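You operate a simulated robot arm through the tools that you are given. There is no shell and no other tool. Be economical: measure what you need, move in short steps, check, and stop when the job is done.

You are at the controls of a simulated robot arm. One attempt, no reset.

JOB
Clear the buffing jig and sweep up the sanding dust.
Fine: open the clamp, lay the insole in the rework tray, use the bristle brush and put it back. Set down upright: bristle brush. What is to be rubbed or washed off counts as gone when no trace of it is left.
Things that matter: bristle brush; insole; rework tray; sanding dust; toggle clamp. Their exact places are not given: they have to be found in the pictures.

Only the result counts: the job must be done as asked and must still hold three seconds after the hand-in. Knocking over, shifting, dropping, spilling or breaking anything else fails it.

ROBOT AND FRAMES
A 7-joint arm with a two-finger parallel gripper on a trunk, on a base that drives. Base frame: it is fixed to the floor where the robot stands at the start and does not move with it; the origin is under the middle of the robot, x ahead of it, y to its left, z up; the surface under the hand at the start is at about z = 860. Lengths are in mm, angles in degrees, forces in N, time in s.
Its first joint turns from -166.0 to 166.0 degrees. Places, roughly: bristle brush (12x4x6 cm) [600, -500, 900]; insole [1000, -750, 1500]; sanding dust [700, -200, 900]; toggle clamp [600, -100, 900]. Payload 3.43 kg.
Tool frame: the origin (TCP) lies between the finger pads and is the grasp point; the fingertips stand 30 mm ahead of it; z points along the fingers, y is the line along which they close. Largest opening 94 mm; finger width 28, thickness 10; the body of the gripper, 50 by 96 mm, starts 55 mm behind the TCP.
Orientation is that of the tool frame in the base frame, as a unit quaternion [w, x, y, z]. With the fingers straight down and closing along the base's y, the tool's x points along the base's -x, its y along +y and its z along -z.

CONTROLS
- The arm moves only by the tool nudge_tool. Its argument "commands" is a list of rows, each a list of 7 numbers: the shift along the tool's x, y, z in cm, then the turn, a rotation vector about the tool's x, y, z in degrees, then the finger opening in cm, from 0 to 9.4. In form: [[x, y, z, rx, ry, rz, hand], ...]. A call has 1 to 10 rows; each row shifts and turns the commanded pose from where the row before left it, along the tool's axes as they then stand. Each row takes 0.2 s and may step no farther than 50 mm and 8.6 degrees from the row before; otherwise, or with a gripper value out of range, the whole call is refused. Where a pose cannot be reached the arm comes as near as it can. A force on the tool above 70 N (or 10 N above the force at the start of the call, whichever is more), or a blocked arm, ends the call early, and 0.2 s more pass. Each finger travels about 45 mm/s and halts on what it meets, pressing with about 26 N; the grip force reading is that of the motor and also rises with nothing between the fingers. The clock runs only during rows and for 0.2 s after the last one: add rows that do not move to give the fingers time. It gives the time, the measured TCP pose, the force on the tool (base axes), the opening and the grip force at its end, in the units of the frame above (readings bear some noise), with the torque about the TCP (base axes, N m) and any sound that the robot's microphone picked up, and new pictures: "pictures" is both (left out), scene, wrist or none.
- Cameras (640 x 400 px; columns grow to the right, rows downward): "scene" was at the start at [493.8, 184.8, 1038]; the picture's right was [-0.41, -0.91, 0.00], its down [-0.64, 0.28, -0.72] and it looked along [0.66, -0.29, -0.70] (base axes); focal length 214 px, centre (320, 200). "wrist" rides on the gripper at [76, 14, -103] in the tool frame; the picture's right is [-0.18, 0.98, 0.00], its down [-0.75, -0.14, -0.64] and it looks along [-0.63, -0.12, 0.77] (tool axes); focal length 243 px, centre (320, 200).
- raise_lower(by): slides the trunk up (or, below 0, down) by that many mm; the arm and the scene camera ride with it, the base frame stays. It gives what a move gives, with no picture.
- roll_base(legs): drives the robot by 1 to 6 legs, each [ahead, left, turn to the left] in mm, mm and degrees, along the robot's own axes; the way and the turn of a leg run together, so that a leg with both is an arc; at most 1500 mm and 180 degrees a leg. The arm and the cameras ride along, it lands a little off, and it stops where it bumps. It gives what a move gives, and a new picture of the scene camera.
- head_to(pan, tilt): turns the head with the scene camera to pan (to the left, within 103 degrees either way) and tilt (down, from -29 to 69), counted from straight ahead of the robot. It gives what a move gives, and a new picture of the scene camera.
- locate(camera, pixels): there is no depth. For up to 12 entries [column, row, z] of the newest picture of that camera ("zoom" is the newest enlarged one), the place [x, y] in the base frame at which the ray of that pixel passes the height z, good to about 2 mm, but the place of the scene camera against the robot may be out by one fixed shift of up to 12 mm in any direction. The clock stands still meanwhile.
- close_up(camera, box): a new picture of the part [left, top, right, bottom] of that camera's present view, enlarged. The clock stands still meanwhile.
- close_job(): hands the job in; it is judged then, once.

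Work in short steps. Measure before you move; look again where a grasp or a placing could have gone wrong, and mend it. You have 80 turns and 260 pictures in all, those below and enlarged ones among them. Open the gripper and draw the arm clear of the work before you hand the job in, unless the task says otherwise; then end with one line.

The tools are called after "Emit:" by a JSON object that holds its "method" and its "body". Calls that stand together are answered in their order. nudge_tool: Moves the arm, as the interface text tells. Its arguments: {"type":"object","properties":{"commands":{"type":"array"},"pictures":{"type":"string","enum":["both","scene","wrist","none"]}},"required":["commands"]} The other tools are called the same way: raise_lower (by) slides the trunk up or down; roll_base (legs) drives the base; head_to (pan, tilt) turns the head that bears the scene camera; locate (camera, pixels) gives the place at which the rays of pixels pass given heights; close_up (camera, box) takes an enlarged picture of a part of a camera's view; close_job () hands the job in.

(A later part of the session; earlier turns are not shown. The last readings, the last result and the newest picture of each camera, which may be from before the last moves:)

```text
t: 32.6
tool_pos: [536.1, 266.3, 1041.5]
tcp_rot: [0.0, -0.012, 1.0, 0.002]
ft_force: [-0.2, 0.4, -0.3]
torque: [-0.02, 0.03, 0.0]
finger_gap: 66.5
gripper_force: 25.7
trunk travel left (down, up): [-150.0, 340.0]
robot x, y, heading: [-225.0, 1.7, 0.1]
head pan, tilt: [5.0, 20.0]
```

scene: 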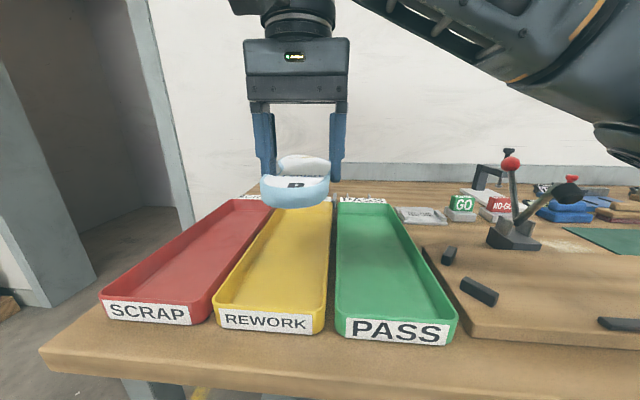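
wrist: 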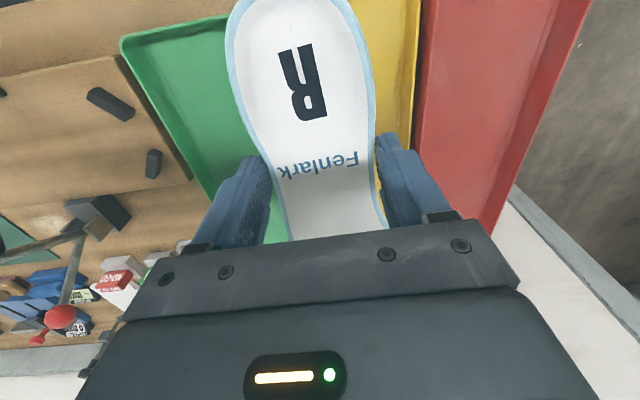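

Now measure the rework tray borders from scene and wrist views.

Emit:
{"method": "locate", "body": {"camera": "scene", "pixels": [[214, 308, 890], [322, 316, 890], [219, 330, 865], [312, 334, 865], [272, 203, 890], [332, 203, 890], [239, 303, 865], [305, 303, 865]]}}

Emit:
{"method": "locate", "body": {"camera": "wrist", "pixels": [[420, 10, 890], [416, 100, 890], [225, 17, 890], [236, 40, 890], [122, 40, 890], [200, 195, 890], [590, 5, 890], [505, 190, 890]]}}

Emit:
{"method": "close_up", "body": {"camera": "scene", "box": [190, 180, 350, 350]}}

```text
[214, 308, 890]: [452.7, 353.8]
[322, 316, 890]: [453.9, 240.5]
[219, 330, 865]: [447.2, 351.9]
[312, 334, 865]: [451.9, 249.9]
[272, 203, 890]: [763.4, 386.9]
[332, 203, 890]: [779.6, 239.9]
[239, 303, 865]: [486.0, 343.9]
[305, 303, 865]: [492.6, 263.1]
```

```text
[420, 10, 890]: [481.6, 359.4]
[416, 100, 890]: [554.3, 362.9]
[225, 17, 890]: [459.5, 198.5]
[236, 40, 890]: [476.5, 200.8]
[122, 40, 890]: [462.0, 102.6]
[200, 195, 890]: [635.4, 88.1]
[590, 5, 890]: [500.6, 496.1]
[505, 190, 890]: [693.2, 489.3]
```

```text
2.35 times, centred on (270, 265) of scene
```

zoom: 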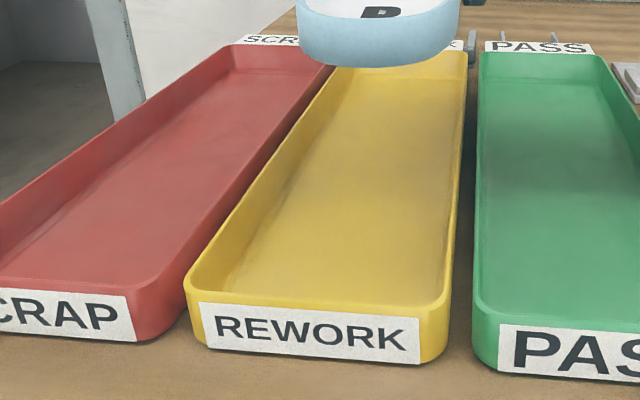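

Tray centreline ≈ y 302 at mid-length (x 453–775). I move the insole to TCP (572,302) and check.

Emit:
{"method": "nudge_tool", "body": {"commands": [[-1.2, 1.2, 0, 0, 0, 0, 0], [-1.2, 1.2, 0, 0, 0, 0, 0], [-1.2, 1.2, 0, 0, 0, 0, 0], [0, 0, 2, 0, 0, 0, 0], [0, 0, 2, 0, 0, 0, 0], [0, 0, 2, 0, 0, 0, 0]]}}

Emit:
{"method": "close_up", "body": {"camera": "scene", "box": [190, 180, 350, 350]}}

```text
t: 34.0
tool_pos: [571.6, 303.6, 980.2]
tcp_rot: [0.0, -0.012, 1.0, 0.002]
ft_force: [0.2, -1.1, -0.1]
torque: [-0.02, 0.04, -0.02]
finger_gap: 66.5
gripper_force: 26.0
trunk travel left (down, up): [-150.0, 340.0]
robot x, y, heading: [-221.9, 2.9, 0.1]
head pan, tilt: [5.0, 20.0]
```

scene: 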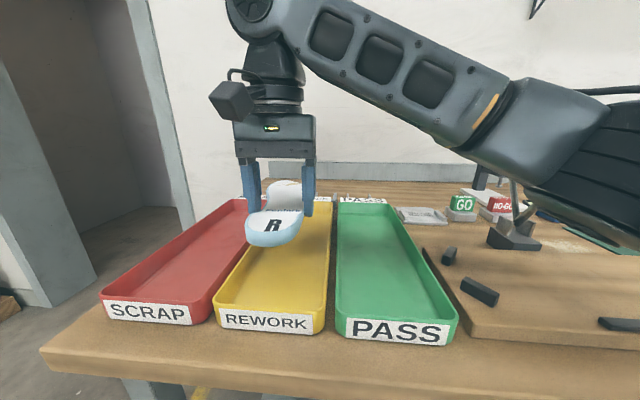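
wrist: 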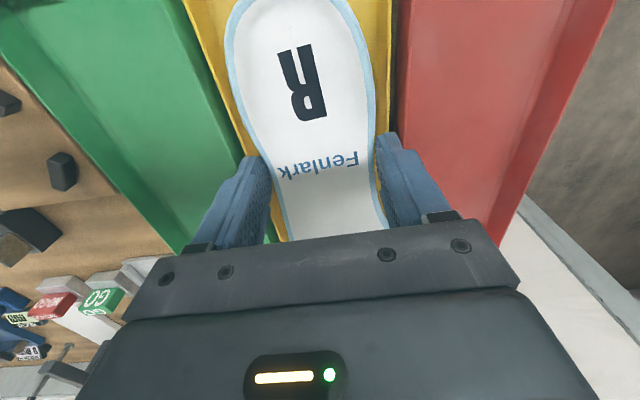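

```text
2.35 times, centred on (270, 265) of scene
```

zoom: 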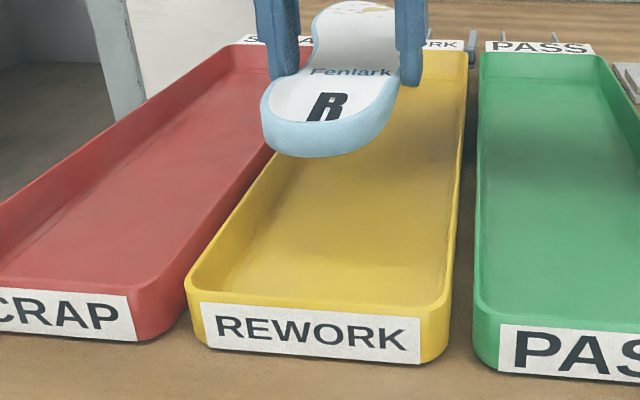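

Check the yellow rim edges in the wrist view relative to the TCP.

Emit:
{"method": "close_up", "body": {"camera": "wrist", "box": [160, 0, 420, 160]}}

Emit:
{"method": "locate", "body": {"camera": "wrist", "pixels": [[185, 2, 890], [208, 60, 890], [231, 120, 890], [392, 2, 890], [391, 60, 890], [391, 120, 890]]}}

```text
2.46 times, centred on (290, 80) of wrist
```

zoom: 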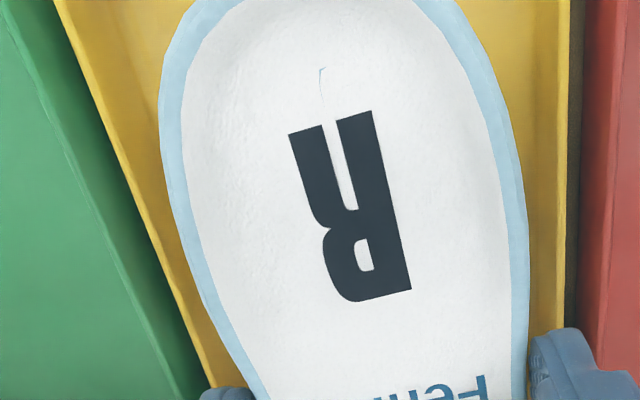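

```text
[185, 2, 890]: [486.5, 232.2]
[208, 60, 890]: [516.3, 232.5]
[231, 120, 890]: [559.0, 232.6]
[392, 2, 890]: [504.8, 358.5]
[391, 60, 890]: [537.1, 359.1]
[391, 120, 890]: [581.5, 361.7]
```

Tray outer y 232–360, centre ≈ 296.5. Shift -7 mm and lower toward the floor (tips ≈ tray floor at TCP ≈ 896).

Emit:
{"method": "nudge_tool", "body": {"commands": [[0, -0.7, 1.5, 0, 0, 0, 0], [0, 0, 2, 0, 0, 0, 0], [0, 0, 2, 0, 0, 0, 0], [0, 0, 1.5, 0, 0, 0, 0]], "pictures": "none"}}

Emit:
{"method": "nudge_tool", "body": {"commands": [[0, 0, 0.5, 0, 0, 0, 0], [0, 0, 0.3, 0, 0, 0, 0]], "pictures": "both"}}

Emit:
{"method": "close_up", "body": {"camera": "scene", "box": [190, 180, 350, 350]}}

```text
t: 35.0
tool_pos: [571.0, 296.3, 911.3]
tcp_rot: [-0.001, -0.012, 1.0, 0.003]
ft_force: [-0.7, -0.3, -0.5]
torque: [-0.06, 0.03, -0.17]
finger_gap: 66.8
gripper_force: 26.4
trunk travel left (down, up): [-150.0, 340.0]
robot x, y, heading: [-223.7, -1.3, -0.1]
head pan, tilt: [5.0, 20.0]
```

```text
t: 35.6
tool_pos: [570.5, 296.7, 902.6]
tcp_rot: [0.0, -0.012, 1.0, 0.003]
ft_force: [0.5, -0.5, -0.3]
torque: [-0.01, -0.06, -0.19]
finger_gap: 66.5
gripper_force: 25.7
trunk travel left (down, up): [-150.0, 340.0]
robot x, y, heading: [-223.4, 0.7, -0.1]
head pan, tilt: [5.0, 20.0]
```

scene: 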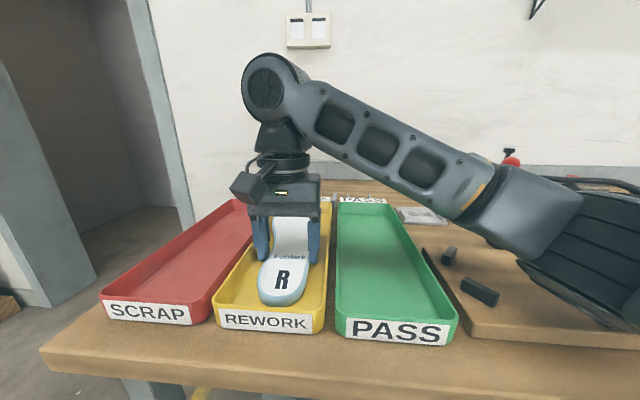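
wrist: 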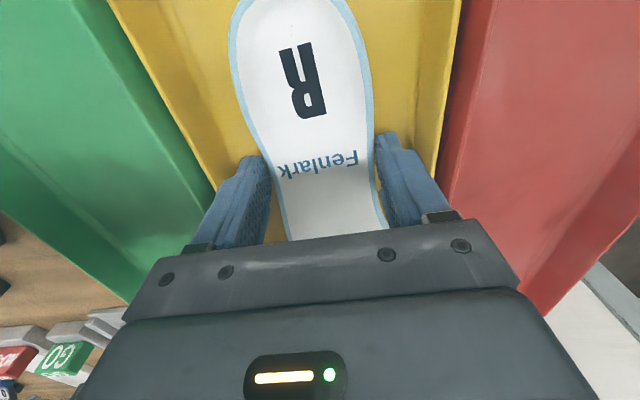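

```text
2.35 times, centred on (270, 265) of scene
```

zoom: 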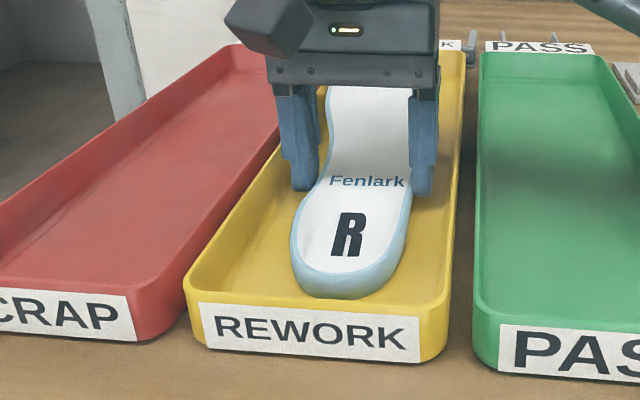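

It's in the tray; lower the last few mm until contact.

Emit:
{"method": "nudge_tool", "body": {"commands": [[0, 0, 0.3, 0, 0, 0, 0], [0, 0, 0.2, 0, 0, 0, 0]], "pictures": "none"}}

```text
t: 36.2
tool_pos: [570.5, 297.4, 898.8]
tcp_rot: [0.0, -0.011, 1.0, 0.003]
ft_force: [2.5, 0.0, 7.7]
torque: [-0.09, 0.56, -0.12]
finger_gap: 66.7
gripper_force: 26.2
trunk travel left (down, up): [-150.0, 340.0]
robot x, y, heading: [-221.9, 1.7, 0.1]
head pan, tilt: [5.0, 20.0]
```

Contact at 7.7 N. Open slightly and rise.

Emit:
{"method": "nudge_tool", "body": {"commands": [[0, 0, -0.1, 0, 0, 0, 8.2], [0, 0, 0, 0, 0, 0, 8.2], [0, 0, -2, 0, 0, 0, 8.2], [0, 0, -4, 0, 0, 0, 8.2], [0, 0, -5, 0, 0, 0, 8.2], [0, 0, -5, 0, 0, 0, 8.2], [0, 0, -5, 0, 0, 0, 8.2]]}}

Emit:
{"method": "close_up", "body": {"camera": "scene", "box": [190, 180, 350, 350]}}

```text
t: 37.8
tool_pos: [571.8, 295.7, 1110.4]
tcp_rot: [-0.001, -0.012, 1.0, 0.003]
ft_force: [0.0, 0.2, -1.0]
torque: [0.0, 0.06, 0.02]
finger_gap: 82.0
gripper_force: 0.1
trunk travel left (down, up): [-150.0, 340.0]
robot x, y, heading: [-220.3, 0.1, -0.0]
head pan, tilt: [5.0, 20.0]
```

scene: 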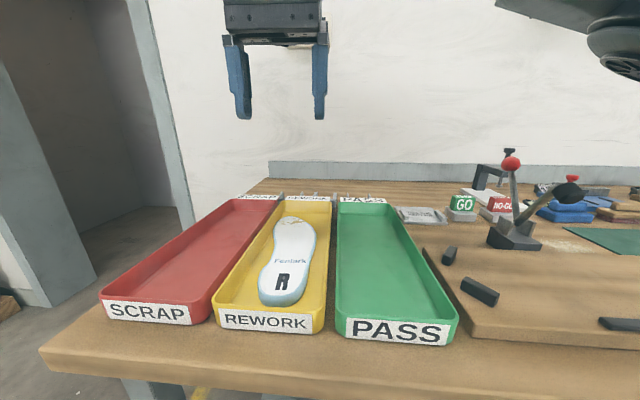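
wrist: 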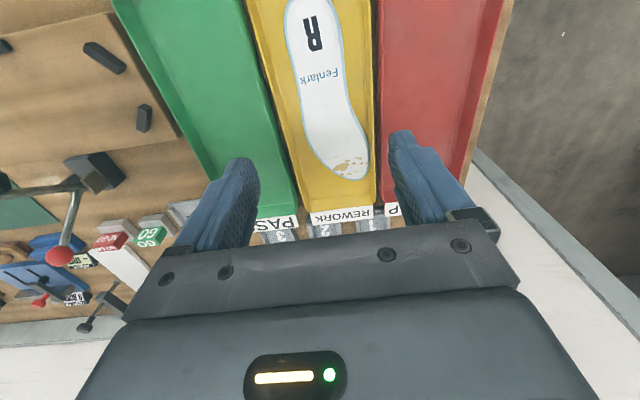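

```text
2.35 times, centred on (270, 265) of scene
```

zoom: 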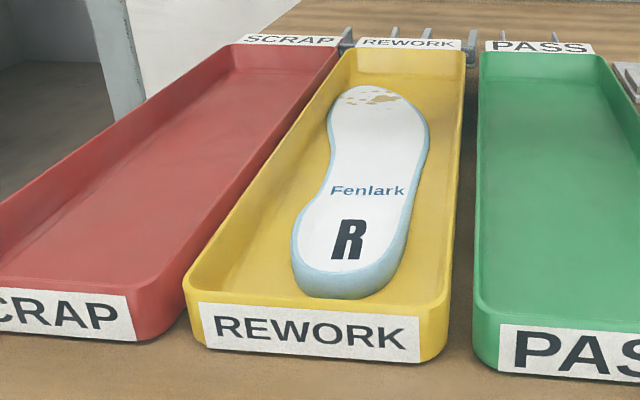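

Insole lies in the rework tray. Now travel to the brush at about (540,-425), staying high.

Emit:
{"method": "nudge_tool", "body": {"commands": [[0, -4.9, 0, 0, 0, 0, 9.4], [0, -4.9, 0, 0, 0, 0, 9.4], [0, -4.9, 0, 0, 0, 0, 9.4], [0, -4.9, 0, 0, 0, 0, 9.4], [0, -4.9, 0, 0, 0, 0, 9.4], [0, -4.9, 0, 0, 0, 0, 9.4], [0, -4.9, 0, 0, 0, 0, 9.4], [0, -4.9, 0, 0, 0, 0, 9.4], [0, -4.9, 0, 0, 0, 0, 9.4], [0, -4.9, 0, 0, 0, 0, 9.4]], "pictures": "none"}}

Emit:
{"method": "nudge_tool", "body": {"commands": [[1, -4.5, 0, 0, 0, 8.5, 9.4], [0, 0, 0, 0, 0, 8.5, 9.4], [0, 0, 0, 0, 0, 8.5, 9.4], [0, 0, 0, 0, 0, 8.5, 9.4], [0, 0, 0, 0, 0, 8.5, 9.4], [0, 0, 0, 0, 0, 8.5, 9.4], [0, 0, 0, 0, 0, 8.5, 9.4], [0, 0, 0, 0, 0, 8.5, 9.4], [0, 0, 0, 0, 0, 8.5, 9.4], [0, 0, 0, 0, 0, 8.5, 9.4]], "pictures": "none"}}

Emit:
{"method": "nudge_tool", "body": {"commands": [[0, 0, 0, 0, 0, 6.4, 9.4], [-4.5, 0, 0, 0, 0, 0, 9.4], [-4.5, 0, 0, 0, 0, 0, 9.4]], "pictures": "wrist"}}

Emit:
{"method": "head_to", "body": {"pan": -45, "tilt": 22}}

```text
t: 40.0
tool_pos: [583.3, -192.5, 1106.8]
tcp_rot: [0.0, -0.013, 1.0, 0.002]
ft_force: [-0.3, 0.0, -0.8]
torque: [-0.03, 0.0, 0.02]
finger_gap: 93.9
gripper_force: 0.0
trunk travel left (down, up): [-150.0, 340.0]
robot x, y, heading: [-223.6, -0.4, 0.1]
head pan, tilt: [5.0, 20.0]
```

```text
t: 42.2
tool_pos: [573.9, -240.1, 1107.6]
tcp_rot: [-0.003, 0.667, 0.745, 0.002]
ft_force: [-0.1, -0.5, 0.9]
torque: [0.0, -0.01, -0.01]
finger_gap: 94.1
gripper_force: 0.1
trunk travel left (down, up): [-150.0, 340.0]
robot x, y, heading: [-221.6, 3.7, 0.1]
head pan, tilt: [5.0, 20.0]
```

```text
t: 43.0
tool_pos: [574.7, -328.7, 1107.2]
tcp_rot: [-0.002, 0.706, 0.708, 0.002]
ft_force: [-0.8, 1.0, 0.1]
torque: [0.01, 0.04, 0.01]
finger_gap: 94.1
gripper_force: 0.1
trunk travel left (down, up): [-150.0, 340.0]
robot x, y, heading: [-220.5, 1.5, -0.0]
head pan, tilt: [5.0, 20.0]
```

wrist: 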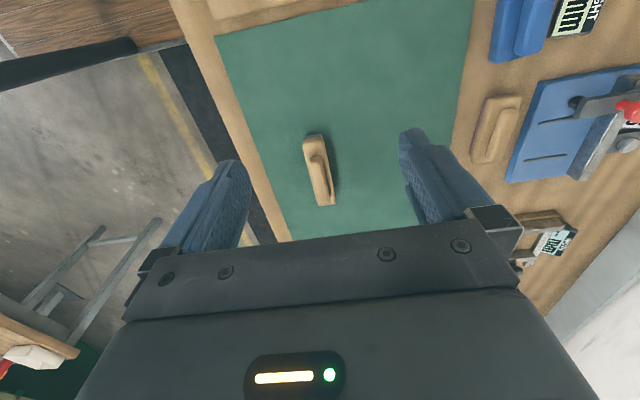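

```text
t: 44.2
tool_pos: [573.9, -328.4, 1107.0]
tcp_rot: [-0.002, 0.707, 0.707, 0.002]
ft_force: [-0.3, 0.2, -0.3]
torque: [0.02, 0.04, 0.0]
finger_gap: 94.0
gripper_force: 0.0
trunk travel left (down, up): [-150.0, 340.0]
robot x, y, heading: [-223.4, -3.5, 0.4]
head pan, tilt: [-45.0, 22.0]
```

scene: 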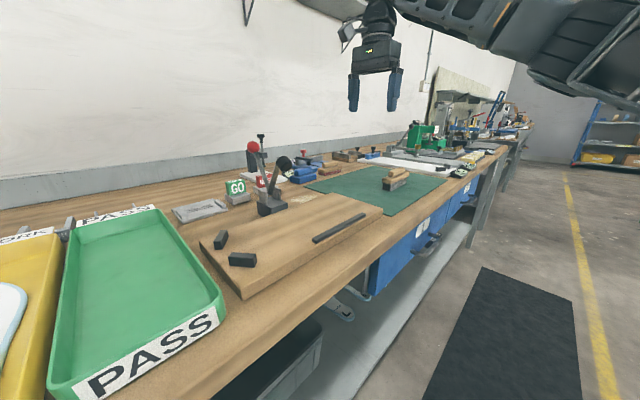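

I enlarge the brush on the mat and the similar block near (495,128) to be sure which is the bristle brush.

Emit:
{"method": "close_up", "body": {"camera": "wrist", "box": [280, 90, 540, 220]}}

Emit:
{"method": "close_up", "body": {"camera": "scene", "box": [280, 140, 430, 220]}}

Emit:
{"method": "locate", "body": {"camera": "wrist", "pixels": [[315, 137, 910], [325, 204, 910], [303, 137, 900], [325, 134, 900], [335, 203, 900], [316, 205, 900], [313, 155, 918], [323, 190, 918]]}}

```text
2.46 times, centred on (410, 155) of wrist
```

zoom: 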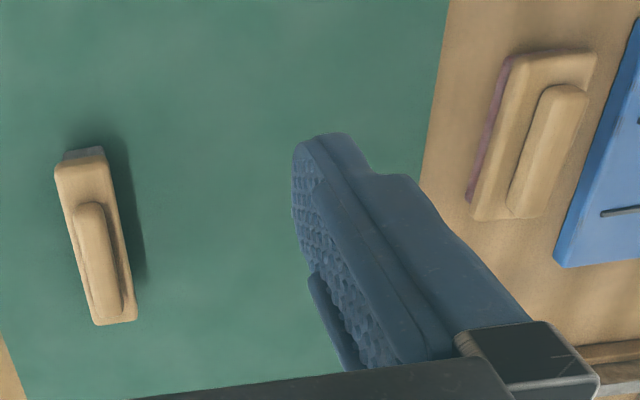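

```text
4.27 times, centred on (355, 180) of scene
```

zoom: 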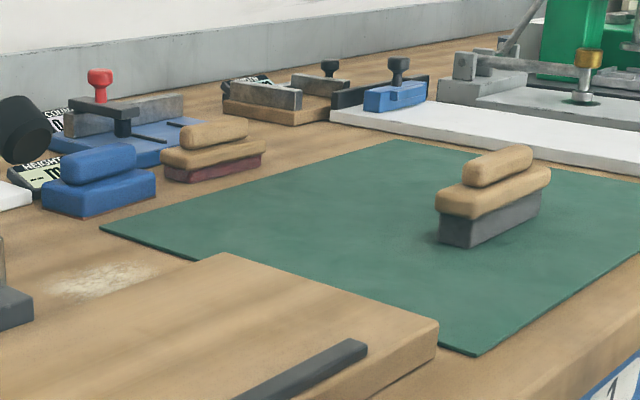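

```text
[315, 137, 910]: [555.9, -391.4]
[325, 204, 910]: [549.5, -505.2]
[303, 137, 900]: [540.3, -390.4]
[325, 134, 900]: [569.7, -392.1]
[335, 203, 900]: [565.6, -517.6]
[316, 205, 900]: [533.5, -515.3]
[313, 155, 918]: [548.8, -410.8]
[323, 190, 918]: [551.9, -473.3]
```

The mat one has the tall grey bristles: that's the brush, centre ≈ (552,-452). I move above it.

Emit:
{"method": "nudge_tool", "body": {"commands": [[-4, -1, 2, 0, 0, 0, 9.4], [-4, -1, 2, 0, 0, 0, 9.4], [-2, 0, 4, 0, 0, 0, 9.4]], "pictures": "both"}}

Emit:
{"method": "close_up", "body": {"camera": "wrist", "box": [220, 40, 420, 240]}}

```text
t: 45.0
tool_pos: [554.1, -428.3, 1027.5]
tcp_rot: [-0.002, 0.707, 0.707, 0.002]
ft_force: [0.0, -0.1, 0.6]
torque: [0.02, 0.03, 0.01]
finger_gap: 94.2
gripper_force: 0.0
trunk travel left (down, up): [-150.0, 340.0]
robot x, y, heading: [-220.3, -2.4, 0.0]
head pan, tilt: [-45.0, 22.0]
```

scene: 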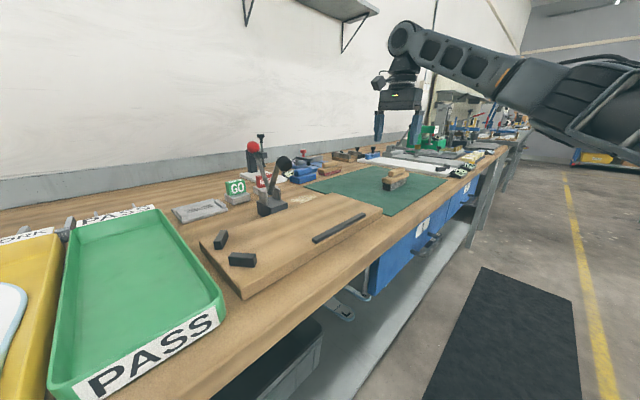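
wrist: 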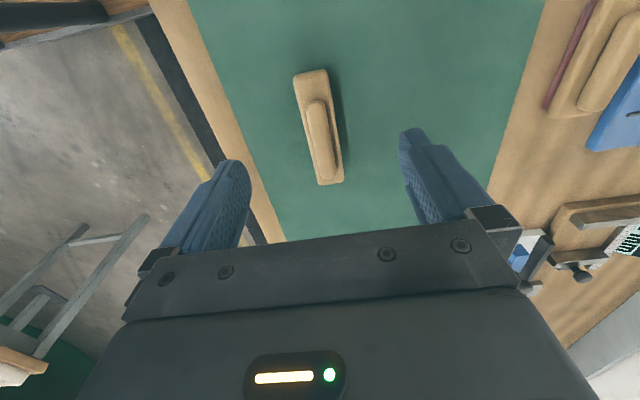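

```text
2.00 times, centred on (320, 140) of wrist
```

zoom: 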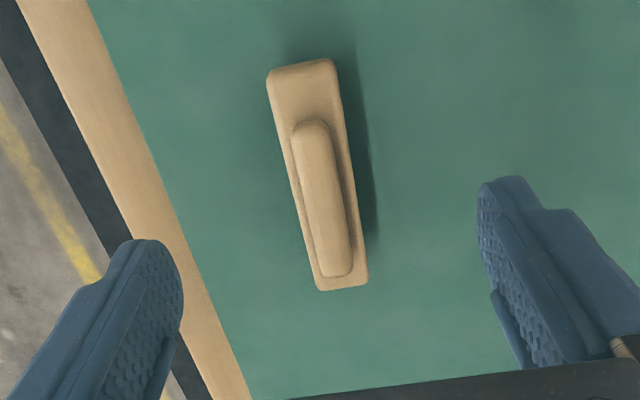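

Triangulate the brush with this nearer view.

Emit:
{"method": "locate", "body": {"camera": "wrist", "pixels": [[293.5, 77.5, 900], [326.5, 70, 900], [320, 185, 900], [344, 180, 900], [314, 102, 920], [329, 174, 920], [293.5, 77.5, 890], [326.5, 70, 890], [320, 185, 890], [344, 180, 890]]}}

```text
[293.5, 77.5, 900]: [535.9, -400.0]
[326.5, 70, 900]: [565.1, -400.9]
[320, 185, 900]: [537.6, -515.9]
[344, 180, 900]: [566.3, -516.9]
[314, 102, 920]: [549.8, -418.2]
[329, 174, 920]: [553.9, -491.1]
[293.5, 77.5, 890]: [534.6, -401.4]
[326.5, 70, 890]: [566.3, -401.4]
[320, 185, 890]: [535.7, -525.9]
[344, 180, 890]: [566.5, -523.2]
```

Brush: centre ≈ (551,-459), wood top ≈ 894, length along y. I descend to straddle it at TCP z≈905.

Emit:
{"method": "nudge_tool", "body": {"commands": [[-3.1, -0.3, 2, 0, 0, 0, 9.4], [0, 0, 4, 0, 0, 0, 9.4], [0, 0, 3, 0, 0, 0, 9.4], [0, 0, 2, 0, 0, 0, 9.4], [0, 0, 1, 0, 0, 0, 9.4]], "pictures": "wrist"}}

Emit:
{"method": "close_up", "body": {"camera": "scene", "box": [330, 120, 450, 220]}}

```text
t: 46.2
tool_pos: [551.1, -460.4, 905.4]
tcp_rot: [-0.001, 0.707, 0.708, 0.003]
ft_force: [0.4, -0.1, 0.4]
torque: [-0.01, 0.0, -0.02]
finger_gap: 93.7
gripper_force: 0.0
trunk travel left (down, up): [-150.0, 340.0]
robot x, y, heading: [-222.4, -3.3, 0.1]
head pan, tilt: [-45.0, 22.0]
```

wrist: 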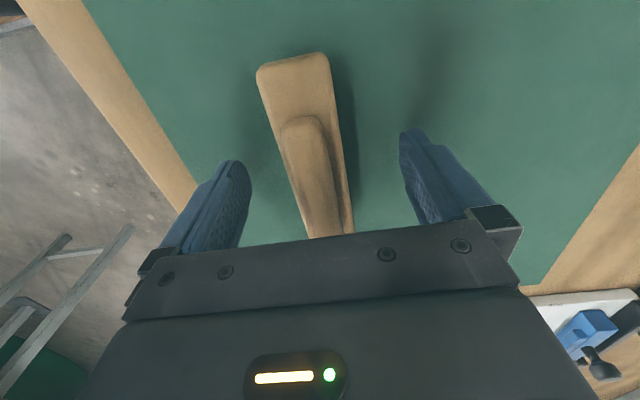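

```text
4.00 times, centred on (390, 170) of scene
```

zoom: 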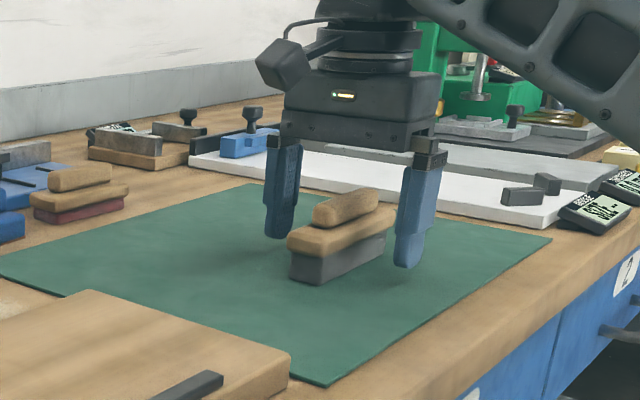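

Straddled. Close slowly.

Emit:
{"method": "nudge_tool", "body": {"commands": [[0, 0, 0, 0, 0, 0, 7], [0, 0, 0, 0, 0, 0, 5], [0, 0, 0, 0, 0, 0, 3.5], [0, 0, 0, 0, 0, 0, 2], [0, 0, 0, 0, 0, 0, 0], [0, 0, 0, 0, 0, 0, 0]], "pictures": "none"}}

Emit:
{"method": "close_up", "body": {"camera": "scene", "box": [330, 120, 450, 220]}}

```text
t: 47.6
tool_pos: [551.8, -459.5, 906.6]
tcp_rot: [-0.003, 0.707, 0.707, 0.002]
ft_force: [-1.3, -0.6, 6.3]
torque: [-0.05, -0.06, -0.02]
finger_gap: 31.4
gripper_force: 26.1
trunk travel left (down, up): [-150.0, 340.0]
robot x, y, heading: [-223.8, 0.1, -0.0]
head pan, tilt: [-45.0, 22.0]
```

```text
4.00 times, centred on (390, 170) of scene
```

zoom: 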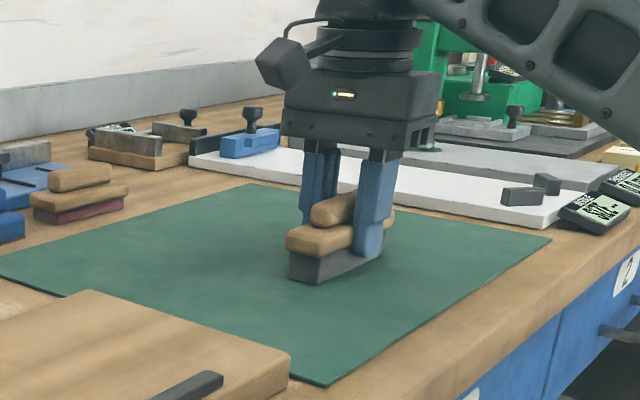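

Gripped (31 mm). Lift gently and check.

Emit:
{"method": "nudge_tool", "body": {"commands": [[0, 0, -0.5, 0, 0, 0, 0], [0, 0, -0.5, 0, 0, 0, 0], [0, 0, -1, 0, 0, 0, 0], [0, 0, -2, 0, 0, 0, 0]], "pictures": "none"}}

Emit:
{"method": "close_up", "body": {"camera": "scene", "box": [330, 120, 450, 220]}}

```text
t: 48.6
tool_pos: [551.9, -459.6, 944.9]
tcp_rot: [-0.002, 0.707, 0.707, 0.002]
ft_force: [0.0, 0.0, -1.2]
torque: [-0.03, 0.02, 0.01]
finger_gap: 31.3
gripper_force: 26.2
trunk travel left (down, up): [-150.0, 340.0]
robot x, y, heading: [-224.7, -0.1, -0.1]
head pan, tilt: [-45.0, 22.0]
```

```text
4.00 times, centred on (390, 170) of scene
```

zoom: 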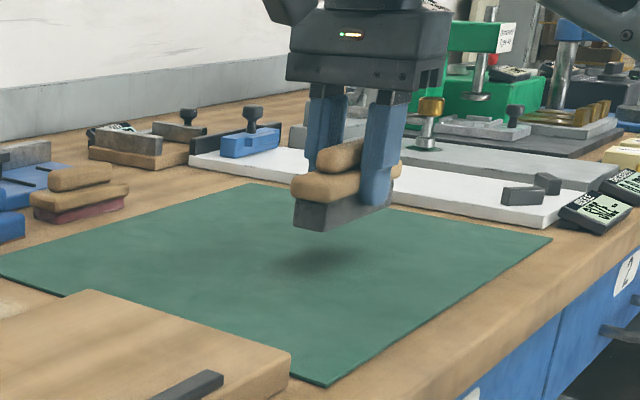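

Held upright. The camera would come close to the clamp ball in this yaw, so I raise and turn back to the nominal yaw (brush along x) and sweep along y.

Emit:
{"method": "nudge_tool", "body": {"commands": [[0, 0, -2, 0, 0, -8, 0], [0, 0, -2, 0, 0, -8, 0], [0, 0, 0, 0, 0, -8, 0], [0, 0, 0, 0, 0, -8, 0], [0, 0, 0, 0, 0, -8, 0], [0, 0, 0, 0, 0, -8, 0], [0, 0, 0, 0, 0, -8, 0], [0, 0, 0, 0, 0, -8, 0], [0, 0, 0, 0, 0, -8, 0], [0, 0, 0, 0, 0, -8, 0]], "pictures": "none"}}

Emit:
{"method": "nudge_tool", "body": {"commands": [[0, 0, 0, 0, 0, -8, 0], [0, 0, 0, 0, 0, -2, 0], [0, 4, 0, 0, 0, 0, 0], [0, 4, 0, 0, 0, 0, 0], [-2, 4, 0, 0, 0, 0, 0], [-2.5, 3.5, 0, 0, 0, 0, 0], [-2.5, 3.5, 0, 0, 0, 0, 0], [-2.5, 3.5, 0, 0, 0, 0, 0], [-2.5, 0, 0, 0, 0, 0, 0]], "pictures": "both"}}

Emit:
{"method": "close_up", "body": {"camera": "scene", "box": [220, 120, 420, 245]}}

```text
t: 50.8
tool_pos: [550.9, -459.1, 985.7]
tcp_rot: [-0.001, 0.086, 0.996, 0.002]
ft_force: [0.2, 0.4, -1.3]
torque: [0.03, -0.01, -0.01]
finger_gap: 31.4
gripper_force: 25.8
trunk travel left (down, up): [-150.0, 340.0]
robot x, y, heading: [-225.6, -1.5, 0.2]
head pan, tilt: [-45.0, 22.0]
```

```text
t: 52.8
tool_pos: [672.5, -233.0, 987.0]
tcp_rot: [0.0, 0.0, 1.0, 0.002]
ft_force: [0.0, -0.5, -0.3]
torque: [0.03, -0.02, 0.0]
finger_gap: 31.6
gripper_force: 26.2
trunk travel left (down, up): [-150.0, 340.0]
robot x, y, heading: [-221.8, 2.5, 0.4]
head pan, tilt: [-45.0, 22.0]
```

scene: 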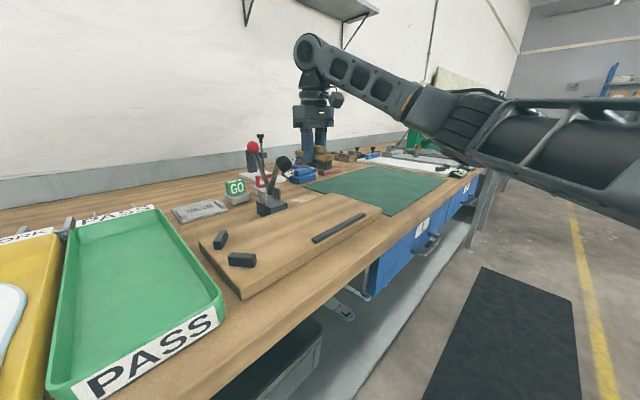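
wrist: 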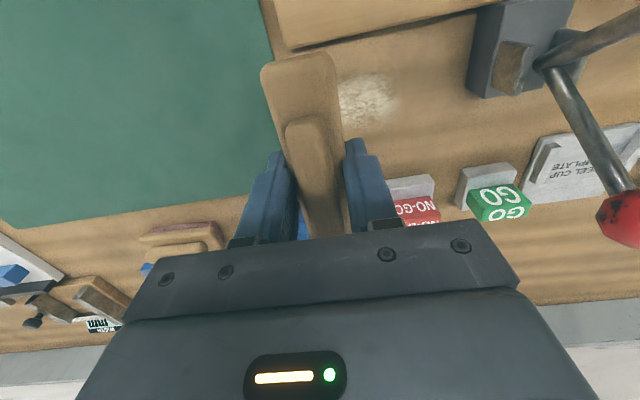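

```text
3.20 times, centred on (320, 182) of scene
```

zoom: 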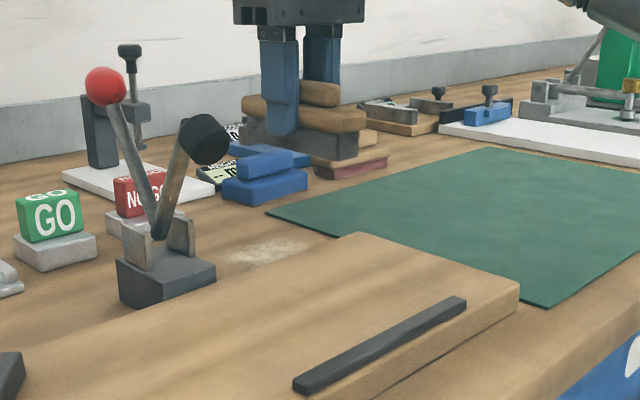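

Locate dust and neighbours in this nearer wrist view.

Emit:
{"method": "locate", "body": {"camera": "wrist", "pixels": [[398, 98, 860], [365, 72, 860], [360, 125, 860], [285, 50, 860], [272, 70, 860], [285, 145, 860], [390, 180, 870], [470, 95, 860], [330, 20, 882], [340, 95, 860], [262, 75, 893], [325, 55, 893]]}}

```text
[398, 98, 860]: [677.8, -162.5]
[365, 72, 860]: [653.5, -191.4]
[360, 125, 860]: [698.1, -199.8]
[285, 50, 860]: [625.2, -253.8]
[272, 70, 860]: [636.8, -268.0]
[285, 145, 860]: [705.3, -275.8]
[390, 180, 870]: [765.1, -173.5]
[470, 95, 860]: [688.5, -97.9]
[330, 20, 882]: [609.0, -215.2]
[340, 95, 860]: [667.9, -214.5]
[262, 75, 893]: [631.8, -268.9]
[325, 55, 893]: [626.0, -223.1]
```

Emit:
{"method": "close_up", "body": {"camera": "wrist", "box": [240, 0, 500, 220]}}

```text
1.82 times, centred on (370, 110) of wrist
```

zoom: 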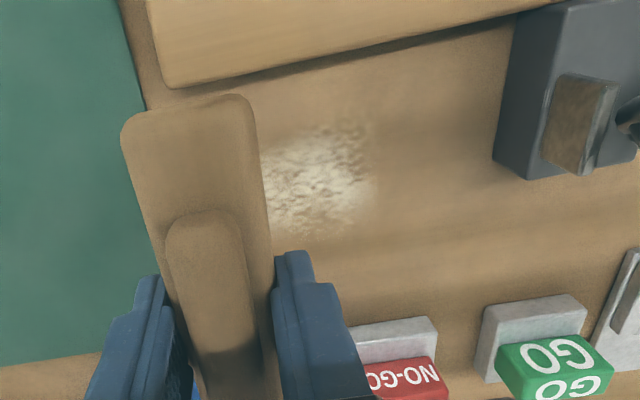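

Sweep lane: x centre 697 (between board at 624 and NO-GO at 773), y from -243 to -168. Move and lower to z≈908.

Emit:
{"method": "nudge_tool", "body": {"commands": [[-2.5, -1, 1, 0, 0, 0, 0], [0, 0, 4, 0, 0, 0, 0], [0, 0, 2.2, 0, 0, 0, 0], [0, 0, 0.5, 0, 0, 0, 0]], "pictures": "wrist"}}

Emit:
{"method": "close_up", "body": {"camera": "scene", "box": [220, 140, 380, 240]}}

```text
t: 53.8
tool_pos: [695.9, -243.6, 910.7]
tcp_rot: [0.0, 0.0, 1.0, 0.002]
ft_force: [-0.9, -0.6, -1.3]
torque: [0.01, 0.03, 0.0]
finger_gap: 31.4
gripper_force: 25.7
trunk travel left (down, up): [-150.0, 340.0]
robot x, y, heading: [-222.6, 2.9, 0.1]
head pan, tilt: [-45.0, 22.0]
```

wrist: 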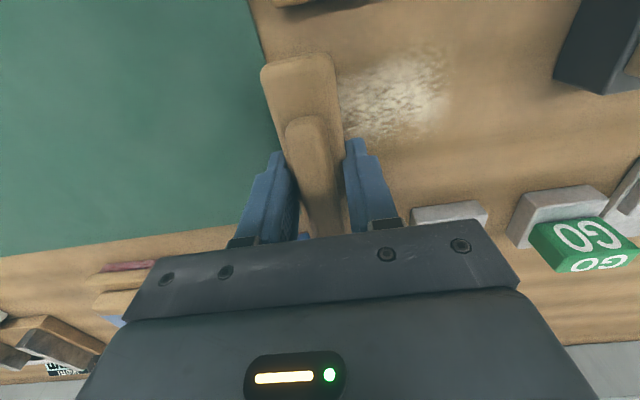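

```text
4.00 times, centred on (300, 190) of scene
```

zoom: 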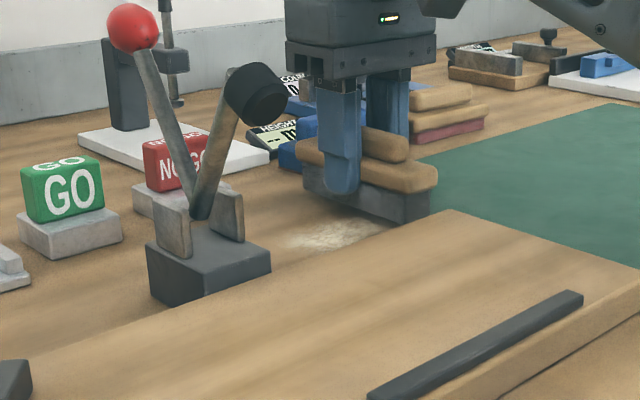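

Lower to contact.

Emit:
{"method": "nudge_tool", "body": {"commands": [[0, 0, 0.3, 0, 0, 0, 0], [0, 0, 0.3, 0, 0, 0, 0]], "pictures": "none"}}

Emit:
{"method": "nudge_tool", "body": {"commands": [[0, 0, 0.2, 0, 0, 0, 0]], "pictures": "none"}}

```text
t: 54.4
tool_pos: [696.5, -245.3, 904.6]
tcp_rot: [0.0, 0.001, 1.0, 0.003]
ft_force: [0.0, -0.6, 0.1]
torque: [-0.01, 0.0, 0.02]
finger_gap: 31.5
gripper_force: 25.6
trunk travel left (down, up): [-150.0, 340.0]
robot x, y, heading: [-218.8, 1.6, 0.2]
head pan, tilt: [-45.0, 22.0]
```

```text
t: 54.8
tool_pos: [696.4, -244.1, 903.8]
tcp_rot: [0.0, 0.0, 1.0, 0.002]
ft_force: [1.0, 0.2, 7.2]
torque: [-0.11, 0.37, 0.01]
finger_gap: 31.3
gripper_force: 26.0
trunk travel left (down, up): [-150.0, 340.0]
robot x, y, heading: [-224.1, -1.1, 0.1]
head pan, tilt: [-45.0, 22.0]
```

Contact (7 N). Sweep toward +y and back.

Emit:
{"method": "nudge_tool", "body": {"commands": [[0, 1.5, 0.05, 0, 0, 0, 0], [0, 1.5, 0, 0, 0, 0, 0], [0, 1.5, 0, 0, 0, 0, 0], [0, 1.5, 0, 0, 0, 0, 0], [0, 1.4, 0, 0, 0, 0, 0]], "pictures": "none"}}

Emit:
{"method": "nudge_tool", "body": {"commands": [[0, -1.5, 0, 0, 0, 0, 0], [0, -1.5, 0, 0, 0, 0, 0], [0, -1.5, 0, 0, 0, 0, 0], [0, -1.5, 0, 0, 0, 0, 0], [0, -1.4, 0, 0, 0, 0, 0]], "pictures": "wrist"}}

Emit:
{"method": "close_up", "body": {"camera": "scene", "box": [220, 140, 380, 240]}}

```text
t: 56.0
tool_pos: [695.8, -169.6, 903.6]
tcp_rot: [0.001, 0.0, 1.0, 0.004]
ft_force: [0.7, -8.0, 17.8]
torque: [-0.4, 0.13, 0.12]
finger_gap: 31.3
gripper_force: 26.5
trunk travel left (down, up): [-150.0, 340.0]
robot x, y, heading: [-221.3, 0.0, 0.1]
head pan, tilt: [-45.0, 22.0]
```

```text
t: 57.2
tool_pos: [697.1, -244.1, 903.7]
tcp_rot: [0.001, -0.001, 1.0, 0.003]
ft_force: [-0.4, 10.2, 24.7]
torque: [0.22, 0.0, -0.09]
finger_gap: 31.5
gripper_force: 26.3
trunk travel left (down, up): [-150.0, 340.0]
robot x, y, heading: [-224.0, -0.2, -0.0]
head pan, tilt: [-45.0, 22.0]
```

wrist: 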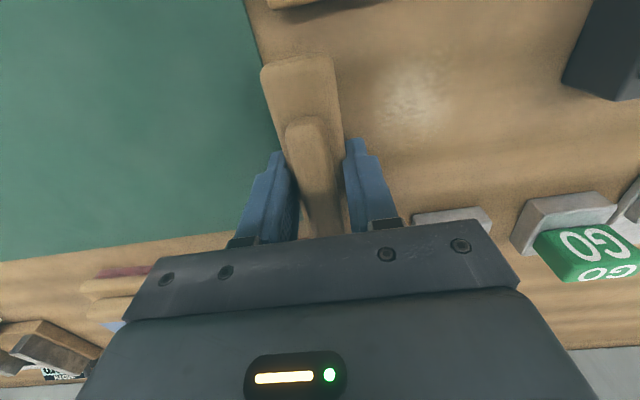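

```text
4.00 times, centred on (300, 190) of scene
```

zoom: 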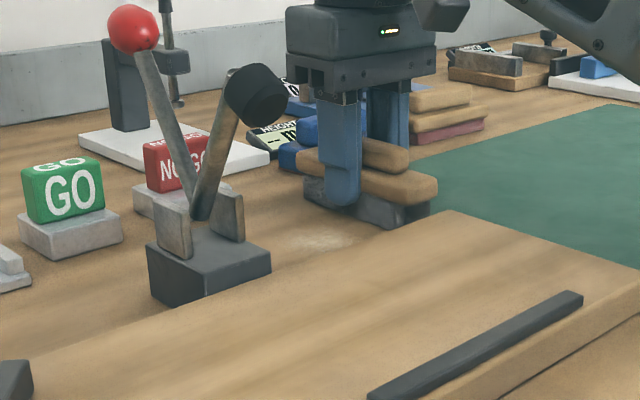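

Dust is fading; residue remains near (425,95). More passes, reaching a little further (+y to ≈-163).

Emit:
{"method": "nudge_tool", "body": {"commands": [[0, 2, 0, 0, 0, 0, 0], [0, 2, 0, 0, 0, 0, 0], [0, 2, 0, 0, 0, 0, 0], [0, 2, 0, 0, 0, 0, 0], [0, -2, 0, 0, 0, 0, 0], [0, -2, 0, 0, 0, 0, 0], [0, 2, 0, 0, 0, 0, 0], [0, 2, 0, 0, 0, 0, 0], [0, -2, 0, 0, 0, 0, 0], [0, -2, 0, 0, 0, 0, 0]], "pictures": "none"}}

Emit:
{"method": "nudge_tool", "body": {"commands": [[0, 2, 0, 0, 0, 0, 0], [0, 2, 0, 0, 0, 0, 0], [0, -2, 0, 0, 0, 0, 0], [0, -2, 0, 0, 0, 0, 0], [0, -2, 0, 0, 0, 0, 0], [0, -2, 0, 0, 0, 0, 0]], "pictures": "wrist"}}

Emit:
{"method": "close_up", "body": {"camera": "wrist", "box": [300, 0, 520, 200]}}

```text
t: 59.4
tool_pos: [697.0, -201.6, 903.2]
tcp_rot: [0.001, -0.002, 1.0, 0.003]
ft_force: [-0.9, 13.1, 30.6]
torque: [0.35, 0.25, -0.15]
finger_gap: 31.0
gripper_force: 26.0
trunk travel left (down, up): [-150.0, 340.0]
robot x, y, heading: [-219.2, 0.8, -0.0]
head pan, tilt: [-45.0, 22.0]
```

```text
t: 60.8
tool_pos: [695.6, -242.8, 903.3]
tcp_rot: [0.0, -0.002, 1.0, 0.002]
ft_force: [-0.4, 14.2, 34.0]
torque: [0.38, -0.19, 0.04]
finger_gap: 31.3
gripper_force: 26.0
trunk travel left (down, up): [-150.0, 340.0]
robot x, y, heading: [-223.3, 2.3, -0.2]
head pan, tilt: [-45.0, 22.0]
```

wrist: 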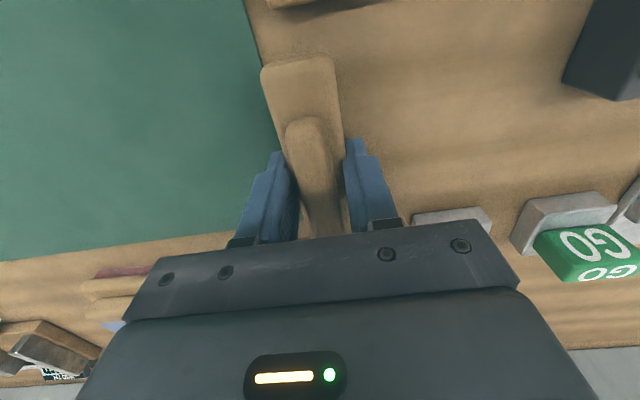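

```text
2.00 times, centred on (410, 100) of wrist
```

zoom: 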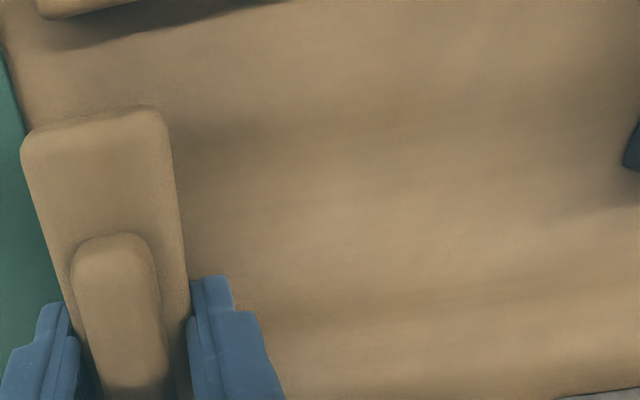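

Looks clean to the right of the brush. One more full double pass for the left edge, then lift to inspect.

Emit:
{"method": "nudge_tool", "body": {"commands": [[0, 2, 0, 0, 0, 0, 0], [0, 2, 0, 0, 0, 0, 0], [0, 2, 0, 0, 0, 0, 0], [0, 2, 0, 0, 0, 0, 0], [0, -2, 0, 0, 0, 0, 0], [0, -2, 0, 0, 0, 0, 0], [0, -2, 0, 0, 0, 0, 0], [0, -2, 0, 0, 0, 0, 0], [0, 2, 0, 0, 0, 0, 0], [0, -2, 0, 0, 0, 0, 0]], "pictures": "none"}}

Emit:
{"method": "nudge_tool", "body": {"commands": [[0, 0, -1, 0, 0, 0, 0], [0, 0, -4, 0, 0, 0, 0], [0, -4, -3, 0, 0, 0, 0], [0, -5, 0, 0, 0, 0, 0]], "pictures": "wrist"}}

Emit:
{"method": "close_up", "body": {"camera": "wrist", "box": [320, 0, 520, 200]}}

Emit:
{"method": "close_up", "body": {"camera": "scene", "box": [240, 160, 360, 235]}}

```text
t: 63.0
tool_pos: [697.4, -241.8, 902.7]
tcp_rot: [0.0, -0.003, 1.0, 0.003]
ft_force: [-1.5, 12.8, 29.0]
torque: [0.26, 0.01, -0.06]
finger_gap: 31.3
gripper_force: 25.7
trunk travel left (down, up): [-150.0, 340.0]
robot x, y, heading: [-219.8, -1.6, 0.3]
head pan, tilt: [-45.0, 22.0]
```

```text
t: 64.0
tool_pos: [698.2, -334.3, 982.5]
tcp_rot: [-0.001, -0.001, 1.0, 0.002]
ft_force: [0.2, 0.4, -0.2]
torque: [-0.01, 0.02, -0.02]
finger_gap: 31.3
gripper_force: 25.6
trunk travel left (down, up): [-150.0, 340.0]
robot x, y, heading: [-218.3, 2.3, 0.3]
head pan, tilt: [-45.0, 22.0]
```

wrist: 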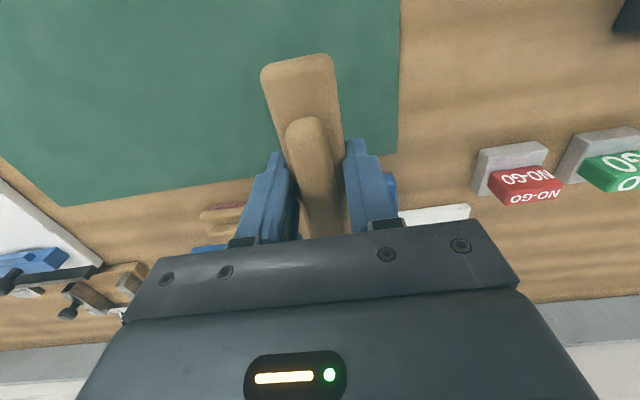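

```text
2.00 times, centred on (420, 100) of wrist
```

zoom: 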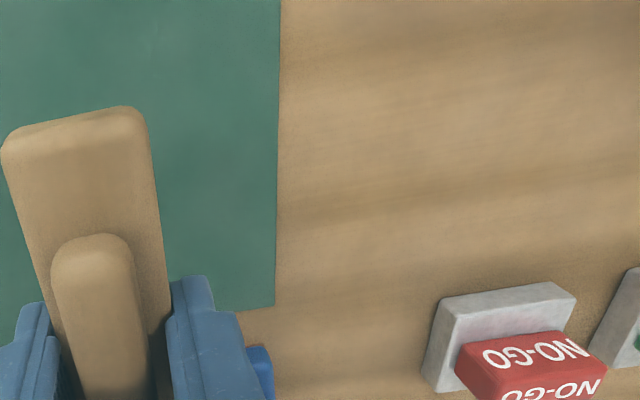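

```text
5.33 times, centred on (300, 198) of scene
```

zoom: 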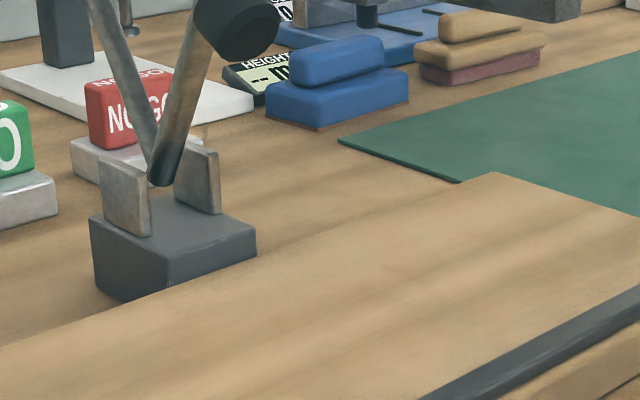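

The dust is gone. Take the brush back: to (551,-460), turn 90°, then lower.

Emit:
{"method": "nudge_tool", "body": {"commands": [[3.7, -3.1, 0, 0, 0, 0, 0], [3.7, -3.1, 0, 0, 0, 0, 0], [3.7, -3.1, 0, 0, 0, 0, 0], [3.5, -3.2, 0, 0, 0, 0, 0], [0, 0, 0, 0, 0, 8, 0], [0, 0, 0, 0, 0, 8, 0], [0, 0, 0, 0, 0, 8, 0], [0, 0, 0, 0, 0, 8, 0], [0, 0, 0, 0, 0, 8, 0], [0, 0, 0, 0, 0, 8, 0]], "pictures": "none"}}

Emit:
{"method": "nudge_tool", "body": {"commands": [[0, 0, 0, 0, 0, 8, 0], [0, 0, 0, 0, 0, 8, 0], [0, 0, 0, 0, 0, 8, 0], [0, 0, 0, 0, 0, 8, 0], [0, 0, 0, 0, 0, 8, 0], [0, 0, 0, 0, 0, 2, 0]], "pictures": "none"}}

```text
t: 66.2
tool_pos: [550.5, -461.6, 981.1]
tcp_rot: [0.0, 0.407, 0.913, 0.003]
ft_force: [-0.4, 0.8, -1.2]
torque: [-0.01, 0.0, 0.03]
finger_gap: 31.1
gripper_force: 26.4
trunk travel left (down, up): [-150.0, 340.0]
robot x, y, heading: [-222.2, -0.0, 0.1]
head pan, tilt: [-45.0, 22.0]
```

```text
t: 67.6
tool_pos: [550.6, -460.2, 981.5]
tcp_rot: [-0.002, 0.708, 0.706, 0.003]
ft_force: [-0.5, -0.3, -0.7]
torque: [0.0, 0.01, 0.03]
finger_gap: 31.3
gripper_force: 26.1
trunk travel left (down, up): [-150.0, 340.0]
robot x, y, heading: [-220.0, -2.1, 0.2]
head pan, tilt: [-45.0, 22.0]
```

Right above its old place; lower to z≈908 and then gently to contact.

Emit:
{"method": "nudge_tool", "body": {"commands": [[0, 0.1, 3, 0, 0, 0, 0], [0, 0, 2.5, 0, 0, 0, 0], [0, 0, 1.5, 0, 0, 0, 0], [0, 0, 0.3, 0, 0, 0, 0]], "pictures": "none"}}

Emit:
{"method": "nudge_tool", "body": {"commands": [[0, 0, 0.15, 0, 0, 0, 0]], "pictures": "none"}}

Emit:
{"method": "close_up", "body": {"camera": "scene", "box": [330, 120, 450, 220]}}

```text
t: 68.6
tool_pos: [551.2, -459.2, 907.3]
tcp_rot: [-0.001, 0.707, 0.707, 0.002]
ft_force: [-0.2, -0.2, -1.3]
torque: [0.0, 0.03, 0.0]
finger_gap: 31.2
gripper_force: 26.4
trunk travel left (down, up): [-150.0, 340.0]
robot x, y, heading: [-224.1, -1.3, 0.2]
head pan, tilt: [-45.0, 22.0]
```

```text
t: 69.0
tool_pos: [552.4, -459.7, 906.9]
tcp_rot: [-0.002, 0.707, 0.707, 0.001]
ft_force: [-0.1, 0.1, 4.4]
torque: [-0.24, 0.04, 0.0]
finger_gap: 31.2
gripper_force: 25.7
trunk travel left (down, up): [-150.0, 340.0]
robot x, y, heading: [-219.6, -4.0, 0.1]
head pan, tilt: [-45.0, 22.0]
```

```text
4.00 times, centred on (390, 170) of scene
```

zoom: 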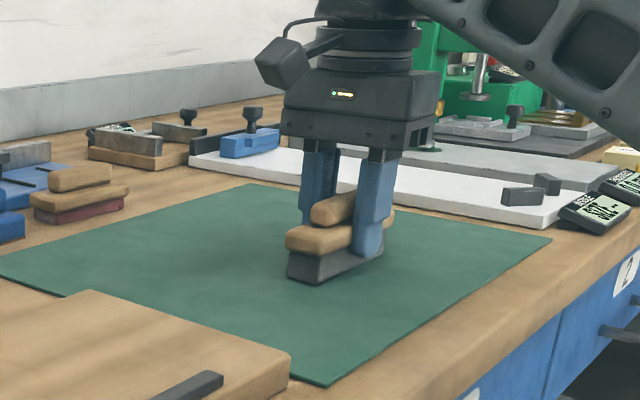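

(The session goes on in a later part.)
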